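You operate a simulated robot arm through the tools that you are given. There is no shell and no other tool. Be economical: measure what you need, move in short steps, check, and stop when the job is done.

You are at the controls of a simulated two-armed robot. One attempt, no reset.

## Task
Put two of the brass nuts from the top of the wall bench on the shelf under the long grey box. Then take the orange torch on the top of the grey workbench and put it away on the top of the gear bench. Then stack the 30 mm blue tin from the long counter on top of the 10 mm blue tin. Then fetch the white block and set it on top of the small black case. Then turn the white knob to 1. Then turn the red knob to 5. The order counts.

The check looks at the end state, three seconds after you hand in, the way a careful person would. Anything else that was tipped, shoved, dropped, spilled or broken makes it a failure.

## Robot
Two 7-joint arms with two-finger parallel grippers on one trunk, on a base that drives. Base frame: it is fixed to the floor where the robot stands at the start and does not move with it; the origin is under the middle of the robot, x ahead of it, y to its left, z up; the surface under the hand at the start is at about z = 0.86. Readings come in m, degrees, newtons and seconds.
The left shoulder is at the start at [0.05, 0.177, 1.129], the right one opposite. With the tool pointing down near the work surface each hand reaches from about 0.22 to 0.7 m from the robot's upright axis, wherever it stands, measured 20 degrees to its own side. Places, roughly: blue tin [-1, 1.25, 1]; brass nut (3x3x2 cm) [0.4, -0.2, 0.9]; orange torch [-1.75, -0.25, 1]; red knob [-0.7, -2.8, 0.9]; shelf under the long grey box [-2.2, 1.5, 0.4]; small black case [-2.25, 1.25, 0.5]; top of the gear bench [-4.8, 0.2, 0.9]; white block [-3, -3.5, 0.5]; white knob [-3.1, -3.3, 1]. Payload 3.43 kg a hand.
The tool frame of a hand sits at the grasp point between the pads (the TCP): z along the fingers, y along the line on which they close. The tips reach 0.034 m beyond it. Largest opening 0.128 m; finger width 0.024, thickness 0.012; the body of the gripper, 0.048 by 0.13 m, starts 0.096 m behind the TCP.
Orientation is that of the tool frame in the base frame, as [roll, pitch, yaw] about the fixed x, y, z axes, in that order (R = Rz(yaw) Ry(pitch) Rx(roll)). With the fingers straight down and closing along the base's y, the tool's x points along the base's -x, its y along +y and its z along -z.

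## Interface
- The arms move only by the tool jog_arm. It takes "left_plan", "right_plan" or both (then of equal length, played together; a hand with none holds still); each is a list of rows, each a list of 7 numbers: the turn, a rotation vector about the tool's x, y, z in degrees, then the shift along the tool's x, y, z in m, then the closure, from 0 (fully open) to 1 (shut). In form: [[ax, ay, az, tx, ty, tz, fingers], ...]. A call has 1 to 8 rows; each row shifts and turns the commanded pose from where the row before left it, along the tool's axes as they then stand. A row lasts 0.2 s, in which the tool goes at most 0.05 m and 8.6 degrees; a call with a longer step from one row to the next is refused whole, and so is a gripper value outside its range. A pose out of reach is approached as far as the arm can. The call stops where the force on the tool passes 40 N (or 10 N more than at its start, if that is more) or the arm is blocked; 0.2 s more then pass. Each finger travels about 0.108 m/s and halts on what it meets, pressing with about 24 N; the grip force reading is that of the motor and also rises with nothing between the fingers. The clock runs only during rows and for 0.2 s after the last one: add rows that do not move to give the fingers time. The reply holds the time, the measured pose of the TCP, the force on the tool along the base axes, the opening and the grip force, in the units named above and with some noise, with the torque about the TCP (base axes, N m) and any sound that the robot's microphone picked up.
- Cameras (640 x 400 px; columns grow to the right, rows downward): "scene" is now at [0.151, -0.0417, 1.3014]; the picture's right is [-0.43, -0.90, 0.00], its down [-0.44, 0.21, -0.87] and it looks along [0.79, -0.38, -0.49] (base axes); focal length 258 px, centre (320, 200). "left" rides on the left gripper at [0.076, 0.011, -0.16] in its tool frame; the picture's right is [-0.15, 0.99, 0.00], its down [-0.88, -0.13, -0.46] and it looks along [-0.45, -0.07, 0.89] (tool axes); focal length 234 px, centre (320, 200). "right" rides on the right gripper at [0.076, -0.011, -0.16] in its tool frame; the picture's right is [0.15, 0.99, 0.00], its down [-0.88, 0.13, -0.46] and it looks along [-0.45, 0.07, 0.89] (tool axes); focal length 234 px, centre (320, 200). There is no depth. A picture from a camera that has moved, and an enlarged one, comes with that camera's place and axes in the base frame and with its lens.
- capture(camera): a new picture of that camera. It takes no simulated time.
- raise_lower(by): slides the trunk up (or, below 0, down) by that many m; the arms and the scene camera ride with it, the base frame stays. It gives what a move gives, with no picture.
- roll_base(legs): drives the robot by 1 to 6 legs, each [ahead, turn to the left] in m and degrees, along the robot's own axes; the way and the turn of a leg run together, so that a leg with both is an arc; at most 1.5 m and 180 degrees a leg. The arms and the cameras ride along, it lands a little off, and it stops where it bumps. It gives what a move gives.
- turn_head(pan, tilt): turns the head with the scene camera to pan (to the left, within 80 degrees either way) and tilt (down, from -29 to 69), counted from straight ahead of the robot. It gives what a move gives.
- close_up(camera, box): a new picture of the part [left, top, right, bottom] of that camera's present view, enlarged. It takes no simulated time.
- hand_in(): hands the job in; it is judged then, once.

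Go step by step. Nothing tells you exact positions but the pictures and the camera data: compare them with the known pose of the tool, close in by small moves and look again before you grip or let go. The budget is 186 turns and 158 pictures, counting those below and the enlarged ones. Unless the task says otherwise, let go and move clear before handing in.

The tools are called after "Call:" by a JSON object that holds its "op" and its "data". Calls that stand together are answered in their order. jog_arm: Moves the arms, as the interface text tells. Its arguments: {"type":"object","properties":{"left_plan":{"type":"array","items":{"type":"array","items":{"type":"number"}}},"right_plan":{"type":"array","items":{"type":"array","items":{"type":"number"}}}},"required":[]} The other tools are called the same way: raise_lower (by) slides the trunk up or down; roll_base (legs) drives the base; turn_head (pan, tilt) turns the head that bears the scene camera; capture (camera) takes a picture; close_up (camera, box) takes an enlarged picture of a part of a camera's view; hand_in () hands the job in.

At the start:

```text
clock: 0.0
left_position: [0.4355, 0.0672, 1.1049]
left_ee_rot: [-180.0, 0.1, 179.9]
left_wrist_force: [0.2, -0.1, 0.4]
left_wrist_torque: [-0.03, 0.01, 0.02]
left_opening: 0.1276
left_grasp_force: 0.0
right_position: [0.3073, -0.3155, 1.1537]
right_ee_rot: [180.0, 0.0, 179.6]
right_wrist_force: [0.4, -0.5, -0.1]
right_wrist_torque: [0.0, -0.04, 0.0]
right_opening: 0.1283
right_grasp_force: 0.0
trunk travel left (down, up): [-0.3, 0.101]
robot x, y, heading: [0.0007, 0.0014, -0.1]
head pan, tilt: [-25.4, 29.1]
```

scene: 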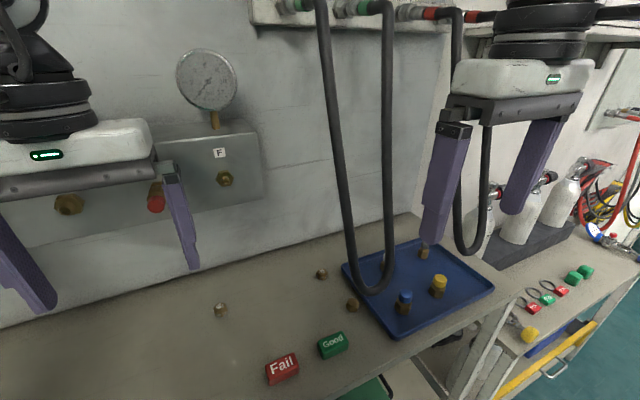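
right: 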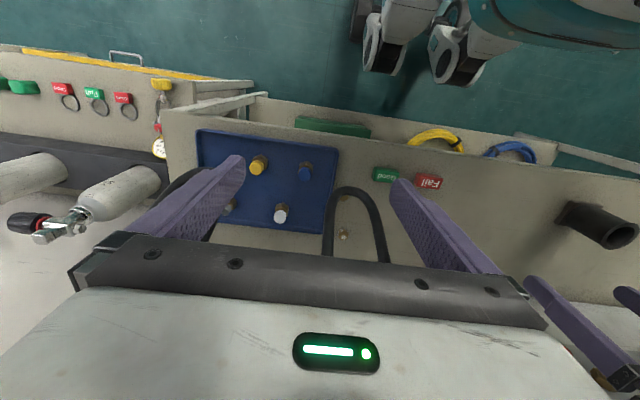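
left: 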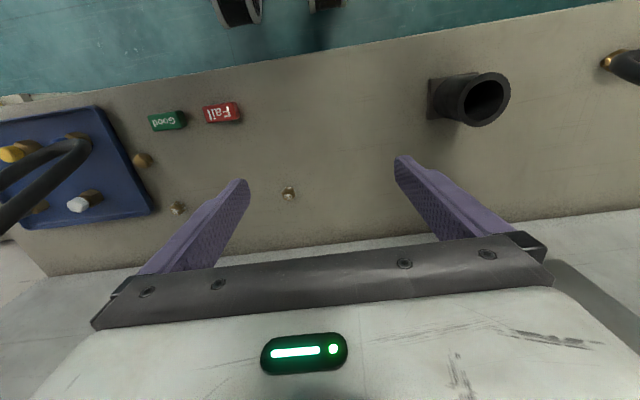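

Three small brass-looking pieces lie on the bench left of the blue tray, at roughly (0.535,-0.01), (0.535,-0.23) and (0.436,-0.25). I'll look closer before choosing two.

Call:
{"op": "close_up", "data": {"camera": "scene", "box": [190, 220, 450, 382]}}

Call:
{"op": "close_up", "data": {"camera": "left", "box": [80, 90, 340, 252]}}

```text
2.46 times, centred on (320, 301) of scene
camera zoom: at [0.151, -0.0417, 1.3014], right [-0.43, -0.9, 0.0], down [-0.44, 0.21, -0.87], along [0.79, -0.38, -0.49], focal length 636 px, centre (320, -49)
```

zoom: 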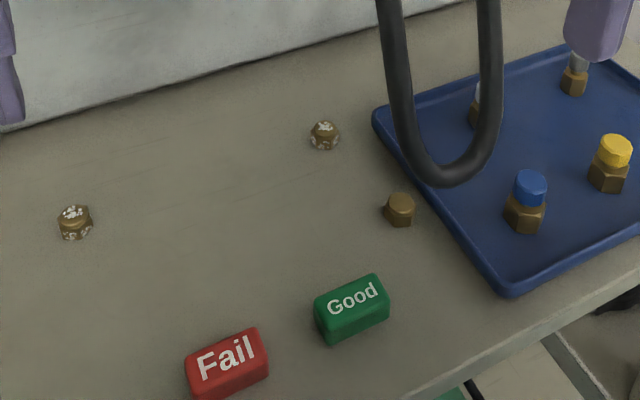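

```text
2.46 times, centred on (210, 171) of left
camera zoom: at [0.3592, 0.0789, 1.2661], right [0.15, 0.99, 0.0], down [0.88, -0.13, 0.46], along [0.45, -0.07, -0.89], focal length 576 px, centre (591, 271)
```

zoom: 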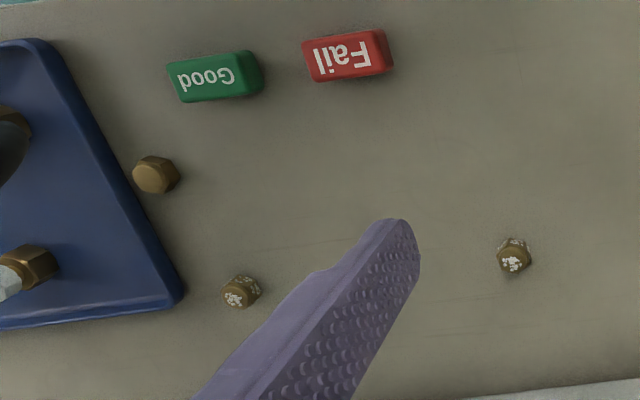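

Nuts lie at about A (0.537,-0.012), B (0.536,-0.229) and C (0.435,-0.249), with a hose loop hanging over C and leaning toward B. I'll take B with the left hand leaning from the left, clear of the hose, and A later with the right hand. First I turn the left hand in free space.

Call:
{"op": "jog_arm", "data": {"left_plan": [[0, 0, 0, -0.0215, -0.029, 0, 0], [0, 0, 0, -0.0215, -0.029, 0, 0], [0, 0, 0, -0.0215, -0.029, 0, 0], [2.284, 2.284, -7.244, 0, 0, 0, 0], [2.284, 2.284, -7.244, 0, 0, 0, 0], [2.284, 2.284, -7.244, 0, 0, 0, 0], [2.284, 2.284, -7.244, 0, 0, 0, 0], [2.284, 2.284, -7.244, 0, 0, 0, 0]]}}

```text
clock: 1.8
left_position: [0.4869, -0.0297, 1.1087]
left_ee_rot: [-172.3, -13.6, -149.4]
left_wrist_force: [-13.4, -6.4, 6.8]
left_wrist_torque: [0.17, -1.66, -0.91]
left_opening: 0.1266
left_grasp_force: 0.0
right_position: [0.3039, -0.3166, 1.155]
right_ee_rot: [-180.0, 0.1, 179.6]
right_wrist_force: [0.4, 0.4, -0.4]
right_wrist_torque: [-0.07, 0.05, -0.03]
right_opening: 0.128
right_grasp_force: 0.1
trunk travel left (down, up): [-0.3, 0.101]
robot x, y, heading: [-0.006, -0.0012, -0.0]
head pan, tilt: [-25.4, 29.1]
stopped in row 8 (left hand): the force on the tool passed its limit at 46 N (the readings are from after the stop); the commanded pose is now the measured one
```

The left hand met something (46 N), so I look before moving further.

Call:
{"op": "capture", "data": {"camera": "scene"}}

Call:
{"op": "capture", "data": {"camera": "right"}}

Call:
{"op": "capture", "data": {"camera": "left"}}

```text
152 pictures are left
camera scene: at [0.1488, -0.0417, 1.3017], right [-0.43, -0.9, 0.0], down [-0.44, 0.21, -0.87], along [0.79, -0.38, -0.49], focal length 258 px, centre (320, 200)
```

scene: 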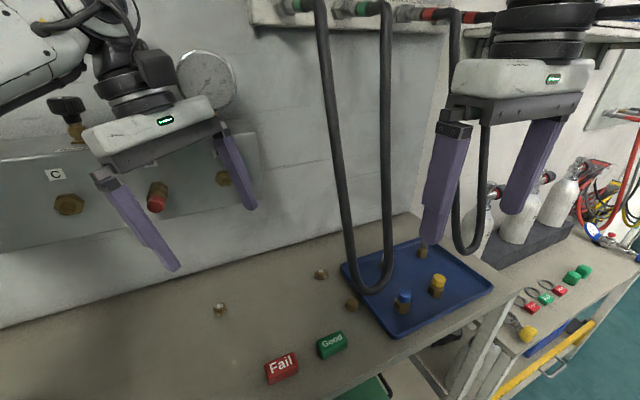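

```text
151 pictures are left
camera right: at [0.2281, -0.327, 1.3137], right [-0.14, 0.99, 0.0], down [0.88, 0.12, 0.46], along [0.45, 0.06, -0.89], focal length 234 px, centre (320, 200)
```

right: 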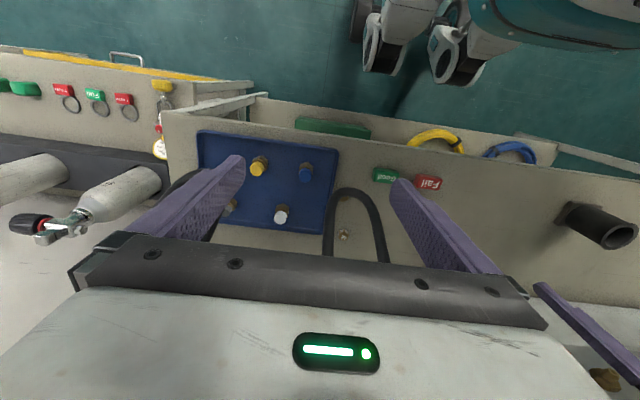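

```text
150 pictures are left
camera left: at [0.4383, -0.0204, 1.2802], right [-0.4, 0.9, -0.16], down [0.87, 0.43, 0.25], along [0.29, -0.04, -0.95], focal length 234 px, centre (320, 200)
```

left: 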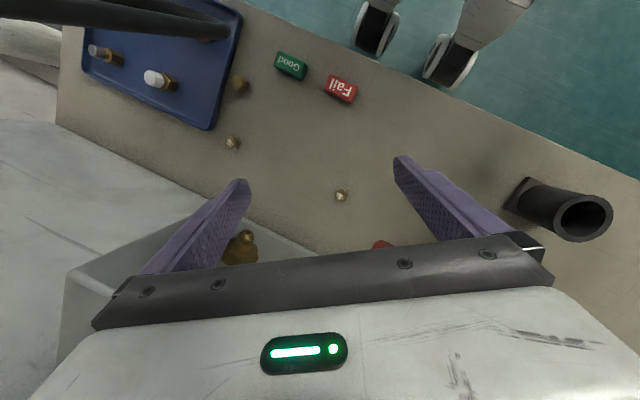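

The fingers touched the brass fitting on the wall panel (it sticks out to about x=0.54, z=1.14). I'll back off and lean the hand toward the robot's left-rear instead, so it comes in below the panel.

Call:
{"op": "jog_arm", "data": {"left_plan": [[0, 0, 0, 0.0418, 0.0265, 0.0066, 0], [1.383, -4.016, 7.134, 0, 0, 0, 0], [1.383, -4.016, 7.134, 0, 0, 0, 0], [1.383, -4.016, 7.134, 0, 0, 0, 0], [1.383, -4.016, 7.134, 0, 0, 0, 0], [1.383, -4.016, 7.134, 0, 0, 0, 0], [1.383, -4.016, 7.134, 0, 0, 0, 0], [1.383, -4.016, 7.134, 0, 0, 0, 0]]}}

Call:
{"op": "jog_arm", "data": {"left_plan": [[1.383, -4.016, 7.134, 0, 0, 0, 0], [1.383, -4.016, 7.134, 0, 0, 0, 0], [1.383, -4.016, 7.134, 0, 0, 0, 0], [1.383, -4.016, 7.134, 0, 0, 0, 0], [0, 0, 0, 0, 0, 0, 0]]}}

Call:
{"op": "capture", "data": {"camera": "scene"}}

Call:
{"op": "capture", "data": {"camera": "left"}}

```text
clock: 3.6
left_position: [0.4422, -0.0271, 1.107]
left_ee_rot: [-166.9, 24.9, 167.9]
left_wrist_force: [0.4, 0.3, -0.8]
left_wrist_torque: [-0.02, -0.01, 0.0]
left_opening: 0.1279
left_grasp_force: 0.0
right_position: [0.3068, -0.3164, 1.1546]
right_ee_rot: [180.0, 0.0, 179.6]
right_wrist_force: [-0.1, -0.7, -0.8]
right_wrist_torque: [0.0, -0.01, 0.02]
right_opening: 0.1283
right_grasp_force: 0.1
trunk travel left (down, up): [-0.3, 0.101]
robot x, y, heading: [-0.0033, -0.0016, -0.1]
head pan, tilt: [-25.4, 29.1]
```

```text
clock: 4.8
left_position: [0.4408, -0.0274, 1.1052]
left_ee_rot: [179.8, 44.5, 135.5]
left_wrist_force: [-3.8, 3.0, -2.8]
left_wrist_torque: [-0.25, 0.06, 0.41]
left_opening: 0.1275
left_grasp_force: 0.1
right_position: [0.305, -0.3159, 1.1552]
right_ee_rot: [180.0, 0.0, 179.6]
right_wrist_force: [0.6, -0.5, -0.1]
right_wrist_torque: [0.02, 0.0, -0.03]
right_opening: 0.128
right_grasp_force: 0.0
trunk travel left (down, up): [-0.3, 0.101]
robot x, y, heading: [-0.0024, -0.0008, -0.0]
head pan, tilt: [-25.4, 29.1]
```

```text
149 pictures are left
camera scene: at [0.1499, -0.0419, 1.3015], right [-0.43, -0.9, 0.0], down [-0.44, 0.21, -0.87], along [0.79, -0.38, -0.49], focal length 258 px, centre (320, 200)
```

scene: 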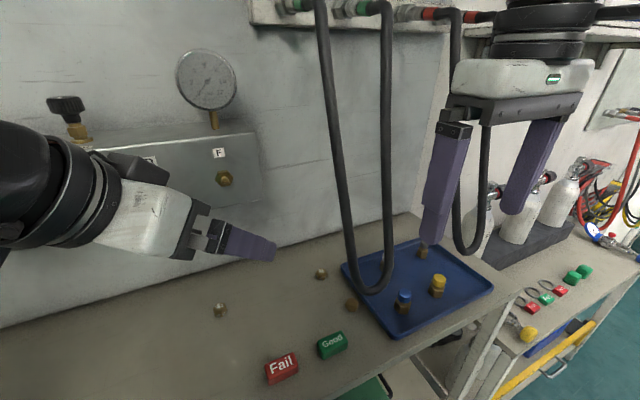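

```text
148 pictures are left
camera left: at [0.3283, 0.0964, 1.1675], right [0.77, 0.64, 0.1], down [0.13, -0.31, 0.94], along [0.63, -0.71, -0.32], focal length 234 px, centre (320, 200)
```

left: 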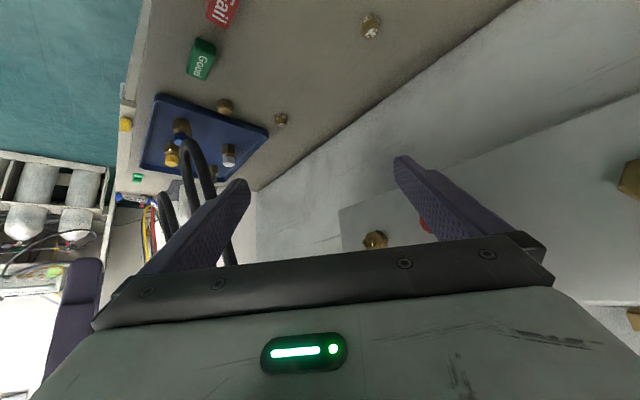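

The hand is leaning correctly and clear of the wall. I close to about 7 cm opening and move to the pre-grasp in line with nut B.

Call:
{"op": "jog_arm", "data": {"left_plan": [[0, 0, 0, 0.011, -0.037, 0, 0.2], [0, 0, 0, 0, -0.037, 0, 0.45], [0, 0, 0, 0, 0, 0.04, 0.45], [0, 0, 0, 0, 0, 0.04, 0.45], [0, 0, 0, 0, 0, 0.04, 0.45], [0, 0, 0, 0, 0, 0.04, 0.45]]}}

Call:
{"op": "capture", "data": {"camera": "scene"}}

Call:
{"op": "capture", "data": {"camera": "left"}}

```text
clock: 6.2
left_position: [0.4671, -0.155, 0.9849]
left_ee_rot: [179.9, 44.6, 135.7]
left_wrist_force: [0.2, -0.3, 0.6]
left_wrist_torque: [0.02, -0.03, -0.01]
left_opening: 0.0704
left_grasp_force: 0.0
right_position: [0.3071, -0.3173, 1.155]
right_ee_rot: [179.9, 0.0, 179.6]
right_wrist_force: [0.4, 1.1, -0.1]
right_wrist_torque: [0.02, 0.0, 0.01]
right_opening: 0.1279
right_grasp_force: 0.0
trunk travel left (down, up): [-0.3, 0.101]
robot x, y, heading: [0.0013, -0.0005, -0.3]
head pan, tilt: [-25.4, 29.1]
```

```text
147 pictures are left
camera scene: at [0.1507, -0.0426, 1.3014], right [-0.43, -0.9, 0.0], down [-0.44, 0.21, -0.87], along [0.79, -0.38, -0.49], focal length 258 px, centre (320, 200)
```

scene: 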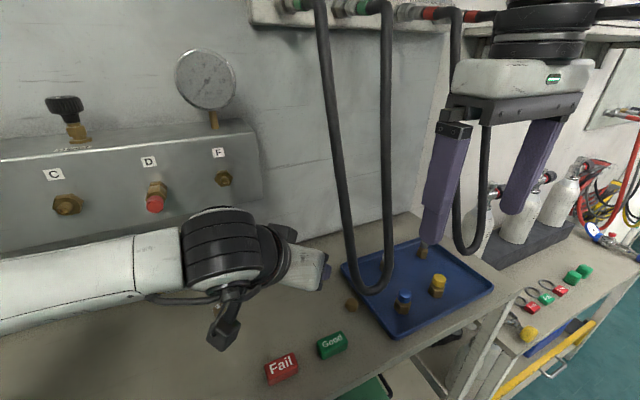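

```text
146 pictures are left
camera left: at [0.3552, -0.0311, 1.0456], right [0.76, 0.64, 0.1], down [0.13, -0.31, 0.94], along [0.63, -0.71, -0.32], focal length 234 px, centre (320, 200)
```

left: 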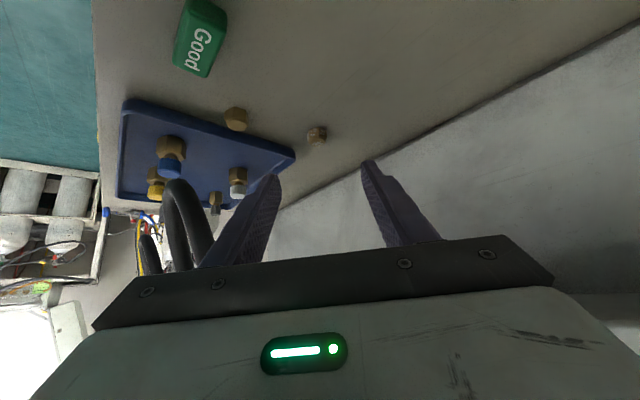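

Nut B sits at about (0.535,-0.226) and is centred between the fingers. I advance along the tool to it and grip.

Call:
{"op": "jog_arm", "data": {"left_plan": [[0, 0, 0, 0.0044, -0.003, 0.035, 0.45], [0, 0, 0, 0, 0, 0.035, 0.45], [0, 0, 0, 0, 0, 0.03, 0.45], [0, 0, 0, 0, 0, 0.02, 0.45], [0, 0, 0, 0, 0, 0, 0.45]]}}

Call:
{"op": "capture", "data": {"camera": "left"}}

```text
clock: 7.4
left_position: [0.5207, -0.2137, 0.8961]
left_ee_rot: [179.9, 44.8, 135.7]
left_wrist_force: [-1.0, 0.1, -0.5]
left_wrist_torque: [0.02, -0.01, -0.02]
left_opening: 0.0705
left_grasp_force: 0.2
right_position: [0.3047, -0.3166, 1.1555]
right_ee_rot: [-180.0, 0.0, 179.6]
right_wrist_force: [-0.2, 0.1, 0.2]
right_wrist_torque: [0.02, 0.05, 0.02]
right_opening: 0.1282
right_grasp_force: 0.1
trunk travel left (down, up): [-0.3, 0.101]
robot x, y, heading: [0.001, 0.0008, -0.0]
head pan, tilt: [-25.4, 29.1]
```

```text
145 pictures are left
camera left: at [0.4093, -0.0904, 0.9564], right [0.76, 0.64, 0.1], down [0.13, -0.31, 0.94], along [0.63, -0.71, -0.32], focal length 234 px, centre (320, 200)
```

left: 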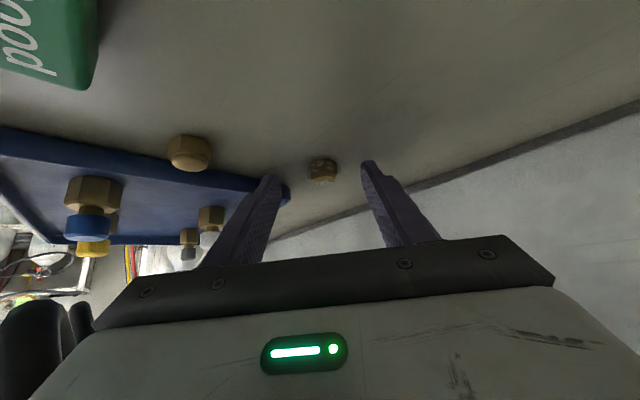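

The nut is between the pads. Closing now.

Call:
{"op": "jog_arm", "data": {"left_plan": [[0, 0, 0, 0, 0, 0.002, 0.7], [0, 0, 0, 0, 0, 0, 1], [0, 0, 0, 0, 0, 0, 1], [0, 0, 0, 0, 0, 0, 1], [0, 0, 0, 0, 0, 0, 1]]}}

Call:
{"op": "capture", "data": {"camera": "left"}}

```text
clock: 8.6
left_position: [0.5218, -0.215, 0.8953]
left_ee_rot: [-180.0, 44.6, 135.7]
left_wrist_force: [-0.7, 0.0, -0.2]
left_wrist_torque: [0.0, 0.04, 0.02]
left_opening: 0.0244
left_grasp_force: 24.3
right_position: [0.3059, -0.3168, 1.1549]
right_ee_rot: [179.9, 0.1, 179.6]
right_wrist_force: [0.5, 0.5, -0.5]
right_wrist_torque: [0.01, 0.0, 0.01]
right_opening: 0.128
right_grasp_force: 0.0
trunk travel left (down, up): [-0.3, 0.101]
robot x, y, heading: [-0.0022, -0.0042, -0.1]
head pan, tilt: [-25.4, 29.1]
```

```text
144 pictures are left
camera left: at [0.4102, -0.091, 0.9555], right [0.76, 0.64, 0.1], down [0.13, -0.31, 0.94], along [0.63, -0.71, -0.32], focal length 234 px, centre (320, 200)
```

left: 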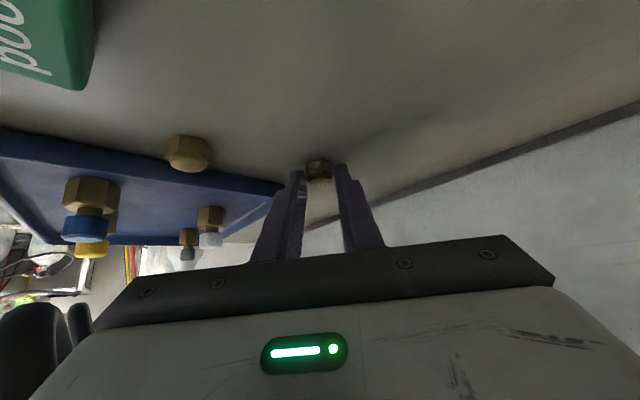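

Gripped (24 mm). I withdraw along the tool and bring the nut back toward the robot.

Call:
{"op": "jog_arm", "data": {"left_plan": [[0, 0, 0, 0, 0, -0.03, 1], [0, 0, 0, 0, 0, -0.04, 1], [0, 0, 0, 0, 0, -0.045, 1], [0, 0, 0, 0, 0, -0.045, 1], [0, 0, 0, 0.011, 0.0074, -0.039, 1], [0, 0, 0, 0.011, 0.0074, -0.039, 1], [0, 0, 0, 0.011, 0.0074, -0.039, 1]]}}

Call:
{"op": "capture", "data": {"camera": "left"}}

```text
clock: 10.2
left_position: [0.3802, -0.0459, 1.0699]
left_ee_rot: [179.8, 44.7, 135.7]
left_wrist_force: [0.3, 1.0, -1.4]
left_wrist_torque: [-0.01, 0.02, 0.05]
left_opening: 0.0247
left_grasp_force: 24.0
right_position: [0.3065, -0.3171, 1.1547]
right_ee_rot: [179.9, -0.1, 179.6]
right_wrist_force: [0.5, -0.8, 0.8]
right_wrist_torque: [0.03, 0.03, -0.02]
right_opening: 0.128
right_grasp_force: 0.0
trunk travel left (down, up): [-0.3, 0.101]
robot x, y, heading: [-0.0011, -0.0013, -0.0]
head pan, tilt: [-25.4, 29.1]
```

```text
143 pictures are left
camera left: at [0.2684, 0.0779, 1.1318], right [0.76, 0.64, 0.11], down [0.13, -0.31, 0.94], along [0.63, -0.71, -0.32], focal length 234 px, centre (320, 200)
```

left: 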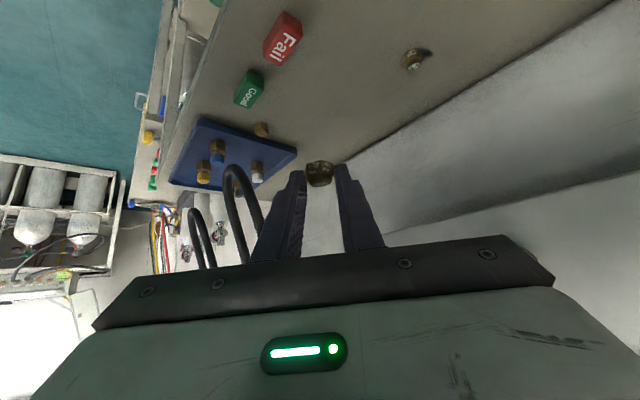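

The nut is firmly held. I retract the right hand a bit so it clears the hose, then turn the base left 30° so nut A is in front of the right arm.

Call:
{"op": "jog_arm", "data": {"right_plan": [[0, 0, 0, 0.04, 0, 0, 0.2], [0, 0, 0, 0.04, 0, 0, 0.45]]}}

Call:
{"op": "roll_base", "data": {"legs": [[0, 30]]}}

Call:
{"op": "turn_head", "data": {"pan": -35, "tilt": 30}}

Call:
{"op": "capture", "data": {"camera": "scene"}}

```text
clock: 10.8
left_position: [0.3801, -0.0472, 1.07]
left_ee_rot: [179.9, 44.6, 135.7]
left_wrist_force: [0.3, -0.6, -0.9]
left_wrist_torque: [0.03, -0.01, -0.02]
left_opening: 0.0247
left_grasp_force: 24.0
right_position: [0.2257, -0.3162, 1.1554]
right_ee_rot: [180.0, 0.0, 179.5]
right_wrist_force: [0.4, 0.7, -0.1]
right_wrist_torque: [0.0, -0.06, 0.04]
right_opening: 0.0702
right_grasp_force: 0.0
trunk travel left (down, up): [-0.3, 0.101]
robot x, y, heading: [-0.0026, 0.0007, -0.0]
head pan, tilt: [-25.4, 29.1]
```

```text
clock: 12.7
left_position: [0.3541, 0.1471, 1.0701]
left_ee_rot: [179.8, 44.6, 165.4]
left_wrist_force: [-0.1, 0.5, -1.2]
left_wrist_torque: [-0.03, 0.01, -0.02]
left_opening: 0.0245
left_grasp_force: 24.4
right_position: [0.3527, -0.1612, 1.156]
right_ee_rot: [-180.0, 0.0, -150.8]
right_wrist_force: [0.4, -0.8, 0.3]
right_wrist_torque: [-0.01, -0.02, 0.0]
right_opening: 0.0705
right_grasp_force: 0.1
trunk travel left (down, up): [-0.3, 0.101]
robot x, y, heading: [-0.002, 0.0035, 29.6]
head pan, tilt: [-25.4, 29.1]
```

```text
clock: 13.4
left_position: [0.3529, 0.1482, 1.0698]
left_ee_rot: [179.9, 44.6, 165.3]
left_wrist_force: [0.2, -0.1, -0.3]
left_wrist_torque: [0.01, -0.01, -0.04]
left_opening: 0.0223
left_grasp_force: 24.0
right_position: [0.352, -0.1611, 1.1557]
right_ee_rot: [-179.9, -0.1, -150.7]
right_wrist_force: [-0.1, 0.2, -0.2]
right_wrist_torque: [-0.04, -0.02, 0.0]
right_opening: 0.0703
right_grasp_force: 0.0
trunk travel left (down, up): [-0.3, 0.101]
robot x, y, heading: [-0.0021, -0.0002, 29.7]
head pan, tilt: [-35.0, 30.0]
```

```text
142 pictures are left
camera scene: at [0.1494, 0.023, 1.3], right [-0.09, -1.0, 0.0], down [-0.5, 0.05, -0.87], along [0.86, -0.08, -0.5], focal length 258 px, centre (320, 200)
```

scene: 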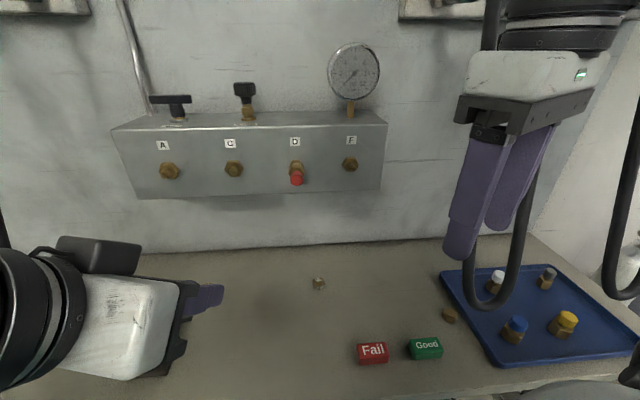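

Nut A is visible alone at scene (319,283). I shift the left hand aside, swing the right hand over and lean it back 45°.

Call:
{"op": "jog_arm", "data": {"left_plan": [[0, 0, 0, 0, 0.03, 0, 1], [0, 0, 0, 0, 0.03, 0, 1], [0, 0, 0, 0, 0.03, 0, 1], [0, 0, 0, 0, 0, 0, 1], [0, 0, 0, 0, 0, 0, 1], [0, 0, 0, 0, 0, 0, 1], [0, 0, 0, 0, 0, 0, 1]], "right_plan": [[0, 0, 0, -0.0237, 0.0367, 0.0187, 0.45], [0, 0, 0, -0.0237, 0.0367, 0.0187, 0.45], [0, 0, 0, -0.0237, 0.0367, 0.0187, 0.45], [1.681, -6.274, 4.058, 0, 0, 0, 0.45], [1.681, -6.274, 4.058, 0, 0, 0, 0.45], [1.681, -6.274, 4.058, 0, 0, 0, 0.45], [1.681, -6.274, 4.058, 0, 0, 0, 0.45]]}}

Call:
{"op": "jog_arm", "data": {"right_plan": [[1.681, -6.274, 4.058, 0, 0, 0, 0.45], [1.681, -6.274, 4.058, 0, 0, 0, 0.45], [1.681, -6.274, 4.058, 0, 0, 0, 0.45], [0, 0, 0, 0, 0, 0, 0.45]]}}

Call:
{"op": "capture", "data": {"camera": "right"}}

Call:
{"op": "capture", "data": {"camera": "left"}}

```text
clock: 15.1
left_position: [0.377, 0.2355, 1.0699]
left_ee_rot: [180.0, 44.6, 165.3]
left_wrist_force: [-0.6, 0.2, -0.2]
left_wrist_torque: [0.0, 0.02, 0.01]
left_opening: 0.0223
left_grasp_force: 24.2
right_position: [0.3631, -0.0286, 1.1018]
right_ee_rot: [-177.2, 26.0, -166.8]
right_wrist_force: [3.1, 1.7, 3.3]
right_wrist_torque: [-0.27, 0.84, -0.1]
right_opening: 0.0702
right_grasp_force: 0.1
trunk travel left (down, up): [-0.3, 0.101]
robot x, y, heading: [-0.0012, 0.0015, 29.4]
head pan, tilt: [-35.0, 30.0]
stopped in row 7 (right hand): the force on the tool passed its limit at 45 N (the readings are from after the stop); the commanded pose is now the measured one
```

```text
clock: 15.4
left_position: [0.3766, 0.2343, 1.0707]
left_ee_rot: [180.0, 44.6, 165.2]
left_wrist_force: [0.2, 0.4, -0.4]
left_wrist_torque: [0.01, 0.05, 0.02]
left_opening: 0.0222
left_grasp_force: 23.9
right_position: [0.3672, -0.027, 1.1085]
right_ee_rot: [-177.9, 28.8, -168.6]
right_wrist_force: [0.2, 0.1, 0.5]
right_wrist_torque: [-0.04, 0.12, -0.05]
right_opening: 0.0705
right_grasp_force: 0.0
trunk travel left (down, up): [-0.3, 0.101]
robot x, y, heading: [0.0008, -0.0011, 29.5]
head pan, tilt: [-35.0, 30.0]
stopped in row 1 (right hand): the force on the tool passed its limit at 105 N (the readings are from after the stop); the commanded pose is now the measured one
```

```text
141 pictures are left
camera right: at [0.2283, -0.0599, 1.2117], right [-0.31, 0.95, -0.1], down [0.51, 0.25, 0.82], along [0.8, 0.2, -0.56], focal length 234 px, centre (320, 200)
```

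right: 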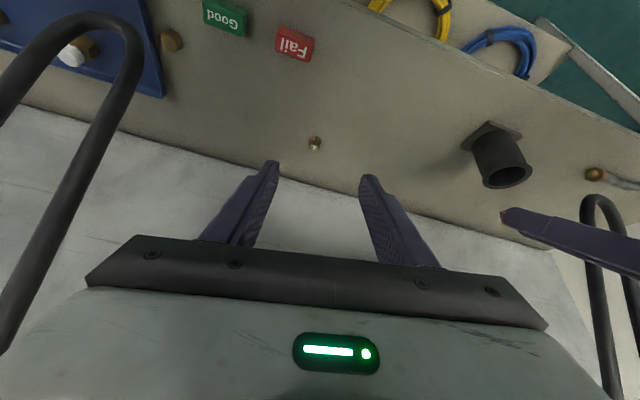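

```text
140 pictures are left
camera left: at [0.2172, 0.2873, 1.1316], right [0.35, 0.93, 0.1], down [0.26, -0.2, 0.94], along [0.9, -0.3, -0.32], focal length 234 px, centre (320, 200)
```

left: 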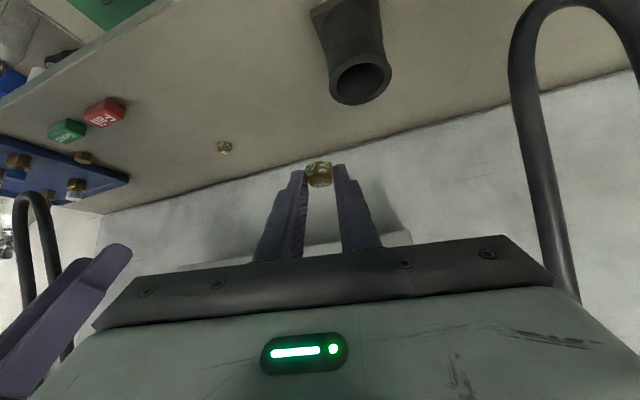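

The right arm folded against the robot's own trunk at 29° tilt. That tilt already clears the panel, so I keep it and move to the pre-grasp for nut A at about (0.537,-0.009).

Call:
{"op": "jog_arm", "data": {"right_plan": [[0, 0, 0, -0.0094, -0.0014, 0.0403, 0.45], [0, 0, 0, -0.0094, -0.0014, 0.0403, 0.45], [0, 0, 0, -0.0094, -0.0014, 0.0403, 0.45], [0, 0, 0, -0.0094, -0.0014, 0.0403, 0.45], [0, 0, 0, 0, 0, 0, 0.45]]}}

Call:
{"op": "capture", "data": {"camera": "right"}}

```text
clock: 16.6
left_position: [0.3758, 0.2337, 1.0695]
left_ee_rot: [179.9, 44.7, 165.3]
left_wrist_force: [0.2, 0.5, -0.6]
left_wrist_torque: [0.01, -0.01, -0.03]
left_opening: 0.0222
left_grasp_force: 23.8
right_position: [0.4774, -0.0178, 0.9856]
right_ee_rot: [-178.0, 28.8, -168.5]
right_wrist_force: [0.3, -0.8, -0.3]
right_wrist_torque: [-0.06, 0.0, 0.01]
right_opening: 0.0702
right_grasp_force: 0.2
trunk travel left (down, up): [-0.3, 0.101]
robot x, y, heading: [0.0034, 0.0013, 29.6]
head pan, tilt: [-35.0, 30.0]
```

```text
139 pictures are left
camera right: at [0.3385, -0.0514, 1.089], right [-0.31, 0.95, -0.1], down [0.51, 0.25, 0.82], along [0.8, 0.2, -0.56], focal length 234 px, centre (320, 200)
```

right: 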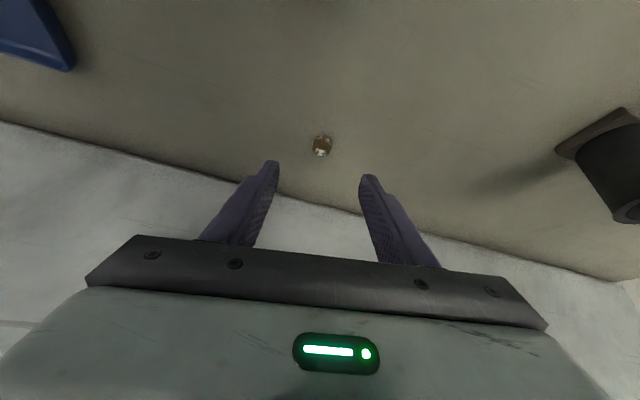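

Aligned. Advance and grip A.

Call:
{"op": "jog_arm", "data": {"right_plan": [[0, 0, 0, 0, 0.003, 0.035, 0.45], [0, 0, 0, 0, 0, 0.035, 0.45], [0, 0, 0, 0, 0, 0.02, 0.45], [0, 0, 0, 0, 0, 0.01, 0.45], [0, 0, 0, 0, 0, 0, 0.8], [0, 0, 0, 0, 0, 0, 1], [0, 0, 0, 0, 0, 0, 1], [0, 0, 0, 0, 0, 0, 1]]}}

Call:
{"op": "capture", "data": {"camera": "right"}}

```text
clock: 18.4
left_position: [0.3761, 0.2345, 1.0708]
left_ee_rot: [179.9, 44.5, 165.3]
left_wrist_force: [-0.5, -0.1, -0.9]
left_wrist_torque: [-0.02, 0.03, -0.01]
left_opening: 0.0224
left_grasp_force: 24.2
right_position: [0.5256, -0.0056, 0.8971]
right_ee_rot: [-178.0, 28.8, -168.5]
right_wrist_force: [0.3, -0.6, -0.4]
right_wrist_torque: [-0.01, -0.02, -0.02]
right_opening: 0.0221
right_grasp_force: 23.9
trunk travel left (down, up): [-0.3, 0.101]
robot x, y, heading: [-0.0031, -0.0007, 29.2]
head pan, tilt: [-35.0, 30.0]
```

```text
138 pictures are left
camera right: at [0.3865, -0.0394, 0.9998], right [-0.31, 0.95, -0.1], down [0.51, 0.25, 0.82], along [0.8, 0.2, -0.56], focal length 234 px, centre (320, 200)
```

right: 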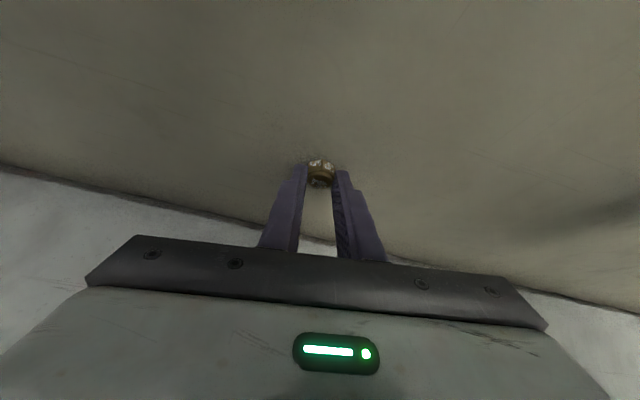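

Both nuts are gripped at 22 mm. I withdraw the right hand and back the base off the bench before turning.

Call:
{"op": "jog_arm", "data": {"right_plan": [[0, 0, 0, 0, 0, -0.03, 1], [0, 0, 0, 0, 0, -0.04, 1], [0, 0, 0, 0, 0, -0.04, 1], [0, 0, 0, 0.0094, 0.0014, -0.0403, 1], [0, 0, 0, 0.0094, 0.0014, -0.0403, 1]]}}

Call:
{"op": "roll_base", "data": {"legs": [[-0.35, 0]]}}

Call:
{"op": "turn_head", "data": {"pan": 75, "tilt": 20}}

Call:
{"op": "capture", "data": {"camera": "scene"}}

```text
clock: 19.6
left_position: [0.3754, 0.2339, 1.0704]
left_ee_rot: [179.9, 44.7, 165.3]
left_wrist_force: [0.4, -0.9, 0.4]
left_wrist_torque: [-0.01, 0.01, 0.0]
left_opening: 0.0224
left_grasp_force: 24.3
right_position: [0.4139, -0.0178, 1.0566]
right_ee_rot: [-177.8, 28.8, -168.6]
right_wrist_force: [0.4, 0.3, -0.9]
right_wrist_torque: [0.03, 0.01, 0.03]
right_opening: 0.0224
right_grasp_force: 23.5
trunk travel left (down, up): [-0.3, 0.101]
robot x, y, heading: [-0.0012, 0.0003, 29.5]
head pan, tilt: [-35.0, 30.0]
```

```text
clock: 21.9
left_position: [0.0713, 0.0627, 1.07]
left_ee_rot: [179.9, 44.6, 165.4]
left_wrist_force: [0.3, -0.2, -1.4]
left_wrist_torque: [0.01, 0.01, 0.01]
left_opening: 0.0223
left_grasp_force: 23.9
right_position: [0.1118, -0.1878, 1.0555]
right_ee_rot: [-177.9, 28.8, -168.5]
right_wrist_force: [-0.1, 0.8, -1.5]
right_wrist_torque: [-0.01, 0.01, -0.01]
right_opening: 0.0226
right_grasp_force: 23.7
trunk travel left (down, up): [-0.3, 0.101]
robot x, y, heading: [-0.3059, -0.1747, 29.9]
head pan, tilt: [-35.0, 30.0]
```

```text
clock: 23.8
left_position: [0.0705, 0.0629, 1.0711]
left_ee_rot: [179.9, 44.6, 165.4]
left_wrist_force: [0.2, 0.7, -0.7]
left_wrist_torque: [-0.01, 0.02, -0.01]
left_opening: 0.0222
left_grasp_force: 23.8
right_position: [0.1114, -0.1888, 1.056]
right_ee_rot: [-177.9, 28.7, -168.4]
right_wrist_force: [0.1, -0.1, -0.7]
right_wrist_torque: [-0.05, -0.01, 0.0]
right_opening: 0.0224
right_grasp_force: 24.0
trunk travel left (down, up): [-0.3, 0.101]
robot x, y, heading: [-0.3064, -0.1682, 29.3]
head pan, tilt: [75.0, 20.0]
```

```text
137 pictures are left
camera scene: at [-0.2686, -0.0511, 1.316], right [0.97, 0.25, 0.0], down [0.09, -0.33, -0.94], along [-0.24, 0.91, -0.34], focal length 258 px, centre (320, 200)
```

scene: 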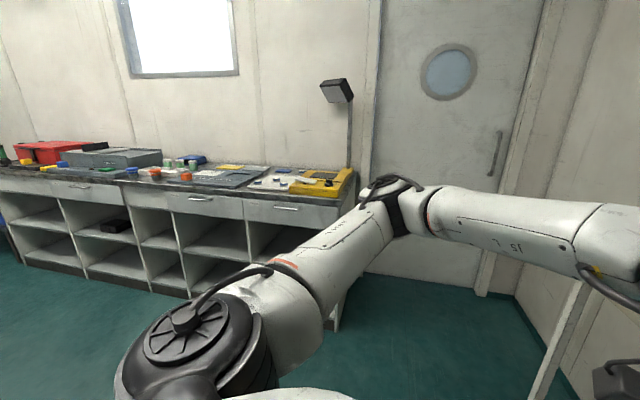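

The long counter with cubbies is along +y; the black case sits in a cubby. I turn to heading about 150 and look at the way ahead.

Call:
{"op": "roll_base", "data": {"legs": [[0, 120]]}}

Call:
{"op": "turn_head", "data": {"pan": 0, "tilt": 20}}

Call:
{"op": "capture", "data": {"camera": "scene"}}

```text
clock: 29.1
left_position: [-0.6936, 0.0403, 1.0713]
left_ee_rot: [179.8, 44.6, -75.4]
left_wrist_force: [0.9, -0.4, -0.8]
left_wrist_torque: [0.0, 0.01, 0.01]
left_opening: 0.0223
left_grasp_force: 24.0
right_position: [-0.4934, 0.1979, 1.0563]
right_ee_rot: [-178.0, 28.7, -49.3]
right_wrist_force: [-0.1, 0.0, -0.8]
right_wrist_torque: [-0.01, 0.0, 0.01]
right_opening: 0.0225
right_grasp_force: 24.2
trunk travel left (down, up): [-0.3, 0.101]
robot x, y, heading: [-0.3038, -0.1714, 148.7]
head pan, tilt: [75.0, 20.0]
```

```text
clock: 30.6
left_position: [-0.6935, 0.041, 1.0712]
left_ee_rot: [179.9, 44.7, -75.3]
left_wrist_force: [-0.1, 0.4, 0.5]
left_wrist_torque: [-0.02, 0.02, 0.0]
left_opening: 0.0222
left_grasp_force: 24.0
right_position: [-0.4946, 0.1976, 1.0558]
right_ee_rot: [-178.0, 28.7, -49.4]
right_wrist_force: [-0.2, 0.0, -0.7]
right_wrist_torque: [-0.01, -0.03, 0.03]
right_opening: 0.0224
right_grasp_force: 24.1
trunk travel left (down, up): [-0.3, 0.101]
robot x, y, heading: [-0.3069, -0.1709, 148.6]
head pan, tilt: [0.0, 20.0]
```

```text
136 pictures are left
camera scene: at [-0.4456, -0.0913, 1.316], right [0.52, 0.86, 0.0], down [0.29, -0.18, -0.94], along [-0.8, 0.49, -0.34], focal length 258 px, centre (320, 200)
```

scene: 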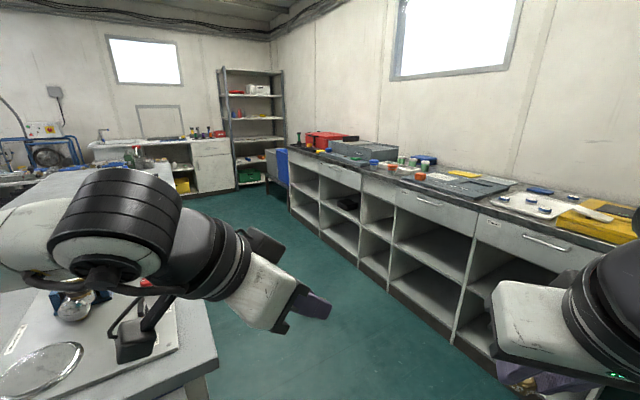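

The island bench's edge is at about y=-0.1 and the counter front at about y=0.95, so I'll drive along y≈0.42. First to (-0.5, 0.42), then west.

Call:
{"op": "roll_base", "data": {"legs": [[0, -40], [0.62, 0], [0, 71], [0.85, 0]]}}

Call:
{"op": "turn_head", "data": {"pan": -40, "tilt": 25}}

Call:
{"op": "capture", "data": {"camera": "scene"}}

```text
clock: 43.2
left_position: [-1.8201, 0.3847, 1.0694]
left_ee_rot: [180.0, 44.6, -43.6]
left_wrist_force: [0.6, -0.2, -0.6]
left_wrist_torque: [0.03, 0.0, -0.01]
left_opening: 0.0221
left_grasp_force: 24.0
right_position: [-1.7341, 0.6229, 1.0553]
right_ee_rot: [-178.0, 28.8, -17.7]
right_wrist_force: [-0.7, 0.1, -1.0]
right_wrist_torque: [-0.02, 0.02, -0.01]
right_opening: 0.0225
right_grasp_force: 23.5
trunk travel left (down, up): [-0.3, 0.101]
robot x, y, heading: [-1.3798, 0.4051, -179.5]
head pan, tilt: [0.0, 20.0]
```

```text
clock: 44.2
left_position: [-1.8205, 0.3853, 1.0707]
left_ee_rot: [179.8, 44.6, -43.7]
left_wrist_force: [-0.1, 0.2, -0.2]
left_wrist_torque: [0.04, -0.01, 0.01]
left_opening: 0.0223
left_grasp_force: 24.6
right_position: [-1.7325, 0.6232, 1.0561]
right_ee_rot: [-178.0, 28.8, -17.7]
right_wrist_force: [-0.4, 1.0, -0.8]
right_wrist_torque: [-0.01, -0.02, -0.02]
right_opening: 0.0222
right_grasp_force: 24.3
trunk travel left (down, up): [-0.3, 0.101]
robot x, y, heading: [-1.3724, 0.4069, -179.8]
head pan, tilt: [-40.0, 25.0]
```

```text
135 pictures are left
camera scene: at [-1.5194, 0.462, 1.308], right [0.64, 0.77, 0.0], down [0.33, -0.27, -0.91], along [-0.7, 0.58, -0.42], focal length 258 px, centre (320, 200)
```

scene: 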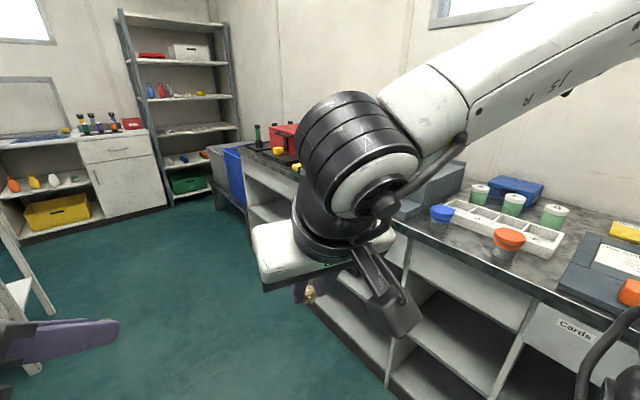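

I continue west to about x=-2.12 and turn to face the counter, then look down at the cubbies.

Call:
{"op": "roll_base", "data": {"legs": [[0.74, 0], [0, -90]]}}

Call:
{"op": "turn_head", "data": {"pan": 0, "tilt": 40}}

Call:
{"op": "capture", "data": {"camera": "scene"}}

```text
clock: 52.1
left_position: [-2.1703, 0.84, 1.0704]
left_ee_rot: [179.9, 44.7, -132.4]
left_wrist_force: [0.0, 0.4, 0.2]
left_wrist_torque: [0.01, 0.04, 0.04]
left_opening: 0.0224
left_grasp_force: 23.7
right_position: [-1.9288, 0.7583, 1.0563]
right_ee_rot: [-178.0, 28.8, -106.3]
right_wrist_force: [-0.7, 0.0, -0.8]
right_wrist_torque: [0.0, 0.01, 0.02]
right_opening: 0.0224
right_grasp_force: 24.0
trunk travel left (down, up): [-0.3, 0.101]
robot x, y, heading: [-2.1381, 0.4016, 92.2]
head pan, tilt: [-40.0, 25.0]
```

```text
clock: 53.2
left_position: [-2.1715, 0.8394, 1.071]
left_ee_rot: [179.9, 44.6, -132.3]
left_wrist_force: [-0.5, 0.3, 0.2]
left_wrist_torque: [0.01, -0.01, 0.04]
left_opening: 0.0224
left_grasp_force: 23.9
right_position: [-1.9297, 0.7591, 1.0564]
right_ee_rot: [-178.1, 28.7, -106.3]
right_wrist_force: [-0.2, -0.6, -0.7]
right_wrist_torque: [0.0, 0.03, 0.01]
right_opening: 0.0224
right_grasp_force: 24.5
trunk travel left (down, up): [-0.3, 0.101]
robot x, y, heading: [-2.1368, 0.4027, 91.8]
head pan, tilt: [0.0, 40.0]
```

```text
134 pictures are left
camera scene: at [-2.1436, 0.5504, 1.2847], right [1.0, 0.03, 0.0], down [0.02, -0.64, -0.77], along [-0.02, 0.77, -0.64], focal length 258 px, centre (320, 200)
```

scene: 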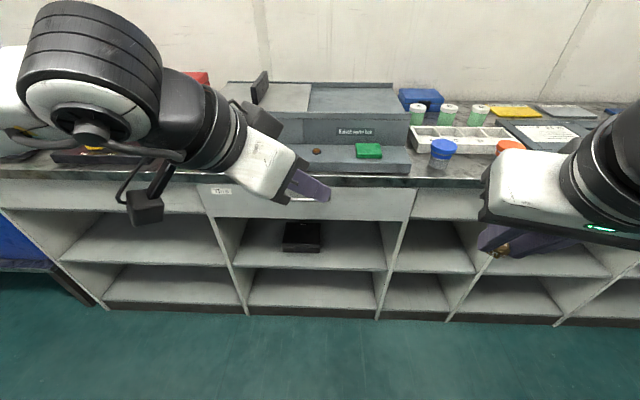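

The grey box stands over the cubby that holds the black case: opening x≈-2.52…-1.89, shelf z≈0.4, front y≈1.17, case at about (-2.24,1.30). I'll put one nut on each side of the case. First I lower the trunk, then square the hands up to the opening.

Call:
{"op": "raise_lower", "data": {"by": -0.3}}

Call:
{"op": "jog_arm", "data": {"left_plan": [[0, 0, 0, 0.02, 0.0308, -0.0198, 1], [0, 0, 0, 0.02, 0.0308, -0.0198, 1], [0, 0, 0, 0.02, 0.0308, -0.0198, 1], [0, 0, 0, 0.02, 0.0308, -0.0198, 1], [0, 0, 0, 0.02, 0.0308, -0.0198, 1], [0, 0, 0, 0.02, 0.0308, -0.0198, 1]], "right_plan": [[0, 0, 0, 0.0123, 0.048, -0.0068, 1], [0, 0, 0, 0.0123, 0.048, -0.0068, 1], [-3.93, -0.25, -7.14, 0, 0, 0, 1], [-3.93, -0.25, -7.14, 0, 0, 0, 1], [0, 0, 0, 0, 0, 0, 1], [0, 0, 0, 0, 0, 0, 1]]}}

Call:
{"op": "jog_arm", "data": {"left_plan": [[-4.956, 0, -5.013, 0, 0, 0, 1], [-4.956, 0, -5.013, 0, 0, 0, 1], [-4.956, 0, -5.013, 0, 0, 0, 1], [-4.956, 0, -5.013, 0, 0, 0, 1], [-4.956, 0, -5.013, 0, 0, 0, 1], [-4.956, 0, -5.013, 0, 0, 0, 1], [0, -5.5, 0, 0, 0, 0, 1]], "right_plan": [[0, -7.1, 0, 0, 0, 0, 1], [0, -7.1, 0, 0, 0, 0, 1], [0, -7.1, 0, 0, 0, 0, 1], [0, 0, 0, 0, 0, 0, 1], [0, 0, 0, 0, 0, 0, 1], [0, 0, 0, 0, 0, 0, 1], [0, 0, 0, 0, 0, 0, 1]]}}

Call:
{"op": "capture", "data": {"camera": "scene"}}

```text
clock: 56.2
left_position: [-2.1705, 0.8408, 0.7708]
left_ee_rot: [179.9, 44.7, -132.3]
left_wrist_force: [-0.2, 0.1, -1.1]
left_wrist_torque: [0.0, 0.02, 0.03]
left_opening: 0.0223
left_grasp_force: 24.3
right_position: [-1.929, 0.7595, 0.7559]
right_ee_rot: [-178.1, 28.8, -106.3]
right_wrist_force: [-0.5, -0.3, -0.7]
right_wrist_torque: [-0.02, 0.0, 0.04]
right_opening: 0.0223
right_grasp_force: 24.1
trunk travel left (down, up): [0.0, 0.401]
robot x, y, heading: [-2.1375, 0.3964, 91.8]
head pan, tilt: [0.0, 40.0]
```

```text
clock: 57.6
left_position: [-2.3693, 0.8393, 0.7712]
left_ee_rot: [179.9, 44.6, -132.4]
left_wrist_force: [0.8, -0.9, 0.0]
left_wrist_torque: [0.02, 0.03, -0.01]
left_opening: 0.0225
left_grasp_force: 24.3
left hand out of reach, approached as far as the arm can: row 5, 6
right_position: [-2.0097, 0.7593, 0.7529]
right_ee_rot: [-177.9, 28.8, -89.8]
right_wrist_force: [0.0, 1.0, -0.8]
right_wrist_torque: [-0.01, 0.0, -0.02]
right_opening: 0.0222
right_grasp_force: 23.8
right hand out of reach, approached as far as the arm can: row 2
trunk travel left (down, up): [0.0, 0.401]
robot x, y, heading: [-2.1386, 0.3965, 92.1]
head pan, tilt: [0.0, 40.0]
```

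```text
clock: 59.2
left_position: [-2.3685, 0.8407, 0.7684]
left_ee_rot: [179.9, 50.2, -90.1]
left_wrist_force: [0.0, 0.1, 0.4]
left_wrist_torque: [-0.03, -0.03, -0.02]
left_opening: 0.0224
left_grasp_force: 23.7
right_position: [-2.0259, 0.7899, 0.7735]
right_ee_rot: [-177.3, 49.9, -89.0]
right_wrist_force: [0.6, -0.6, 0.0]
right_wrist_torque: [-0.02, -0.02, -0.03]
right_opening: 0.0223
right_grasp_force: 23.6
right hand out of reach, approached as far as the arm can: row 2, 3
trunk travel left (down, up): [0.0, 0.401]
robot x, y, heading: [-2.1355, 0.3967, 92.1]
head pan, tilt: [0.0, 40.0]
```

```text
133 pictures are left
camera scene: at [-2.1436, 0.5504, 0.9846], right [1.0, 0.03, 0.0], down [0.02, -0.64, -0.77], along [-0.02, 0.77, -0.64], focal length 258 px, centre (320, 200)
```

scene: 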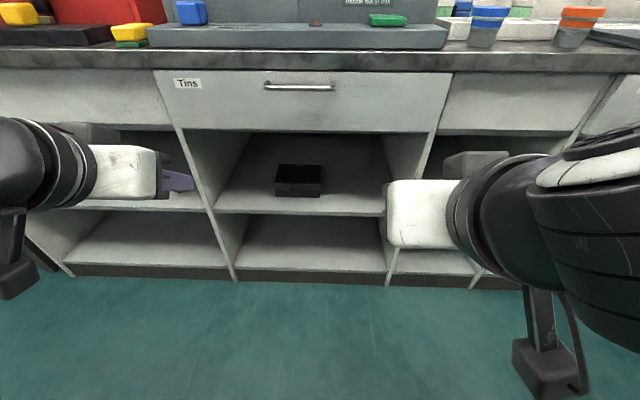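

Measured from two heights: shelf z≈0.424, front edge y≈1.164, case x -2.31…-2.15. I lower both hands below the counter top and then drive in 0.15 m.

Call:
{"op": "jog_arm", "data": {"left_plan": [[0, 0, 0, 0.032, 0, 0.0267, 1], [0, 0, 0, 0.032, 0, 0.0267, 1], [0, 0, 0, 0.032, 0, 0.0267, 1], [0, 0, 0, 0.032, 0, 0.0267, 1], [0, 0, 0, 0.032, 0, 0.0267, 1], [0, 0, 0, 0.032, 0, 0.0267, 1]], "right_plan": [[0, 0, 0, 0.0318, 0.0013, 0.0268, 1], [0, 0, 0, 0.0318, 0.0013, 0.0268, 1], [0, 0, 0, 0.0318, 0.0013, 0.0268, 1], [0, 0, 0, 0.0318, 0.0013, 0.0268, 1], [0, 0, 0, 0.0318, 0.0013, 0.0268, 1], [0, 0, 0, 0.0318, 0.0013, 0.0268, 1]]}}

Call:
{"op": "roll_base", "data": {"legs": [[0.15, -2]]}}

Call:
{"op": "capture", "data": {"camera": "scene"}}

Call:
{"op": "capture", "data": {"camera": "left"}}

Call:
{"op": "capture", "data": {"camera": "right"}}

```text
clock: 60.6
left_position: [-2.3675, 0.8488, 0.5823]
left_ee_rot: [179.8, 50.2, -90.1]
left_wrist_force: [0.5, 0.7, -1.2]
left_wrist_torque: [-0.01, 0.0, 0.01]
left_opening: 0.0221
left_grasp_force: 24.3
left hand out of reach, approached as far as the arm can: row 2, 5, 6
right_position: [-1.966, 0.8402, 0.5772]
right_ee_rot: [-177.3, 50.0, -88.9]
right_wrist_force: [-0.1, 0.2, -0.5]
right_wrist_torque: [0.0, 0.02, 0.01]
right_opening: 0.0222
right_grasp_force: 24.0
right hand out of reach, approached as far as the arm can: row 1, 2, 3, 4, 5, 6
trunk travel left (down, up): [0.0, 0.401]
robot x, y, heading: [-2.1414, 0.4025, 92.1]
head pan, tilt: [0.0, 40.0]
```

```text
clock: 62.0
left_position: [-2.3539, 1.0067, 0.5829]
left_ee_rot: [179.8, 50.2, -92.1]
left_wrist_force: [0.3, -0.7, 0.0]
left_wrist_torque: [0.0, 0.04, 0.01]
left_opening: 0.0221
left_grasp_force: 23.9
right_position: [-1.9535, 0.9835, 0.5773]
right_ee_rot: [-177.4, 50.0, -90.7]
right_wrist_force: [0.6, -0.6, -0.3]
right_wrist_torque: [0.0, 0.01, -0.04]
right_opening: 0.0226
right_grasp_force: 24.1
trunk travel left (down, up): [0.0, 0.401]
robot x, y, heading: [-2.1413, 0.5498, 89.9]
head pan, tilt: [0.0, 40.0]
```

```text
132 pictures are left
camera scene: at [-2.1407, 0.6998, 0.9847], right [1.0, 0.0, 0.0], down [0.0, -0.64, -0.77], along [0.0, 0.77, -0.64], focal length 258 px, centre (320, 200)
```

scene: 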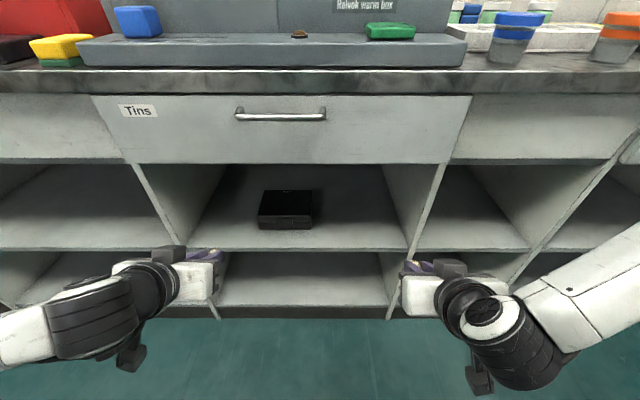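

```text
131 pictures are left
camera left: at [-2.3716, 0.8358, 0.628], right [-0.99, 0.13, 0.11], down [0.14, 0.21, 0.97], along [0.1, 0.97, -0.22], focal length 234 px, centre (320, 200)
```

left: 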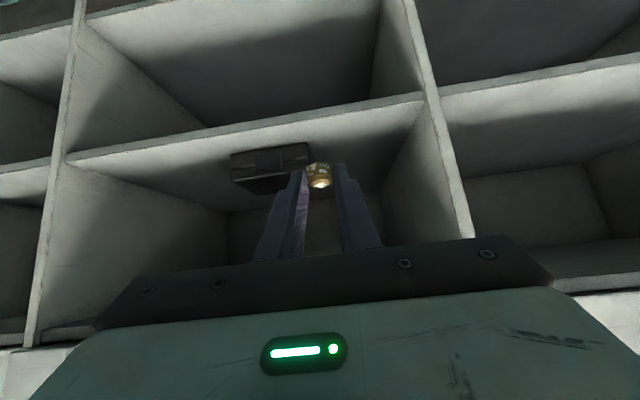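

```text
130 pictures are left
camera right: at [-1.9517, 0.8127, 0.622], right [-0.99, -0.05, -0.14], down [-0.15, 0.22, 0.96], along [-0.01, 0.97, -0.23], focal length 234 px, centre (320, 200)
```

right: 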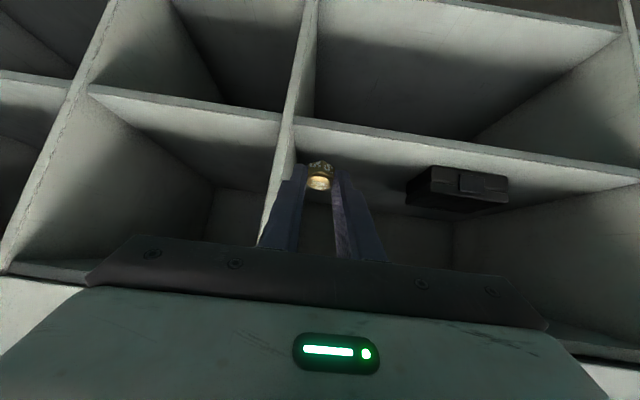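

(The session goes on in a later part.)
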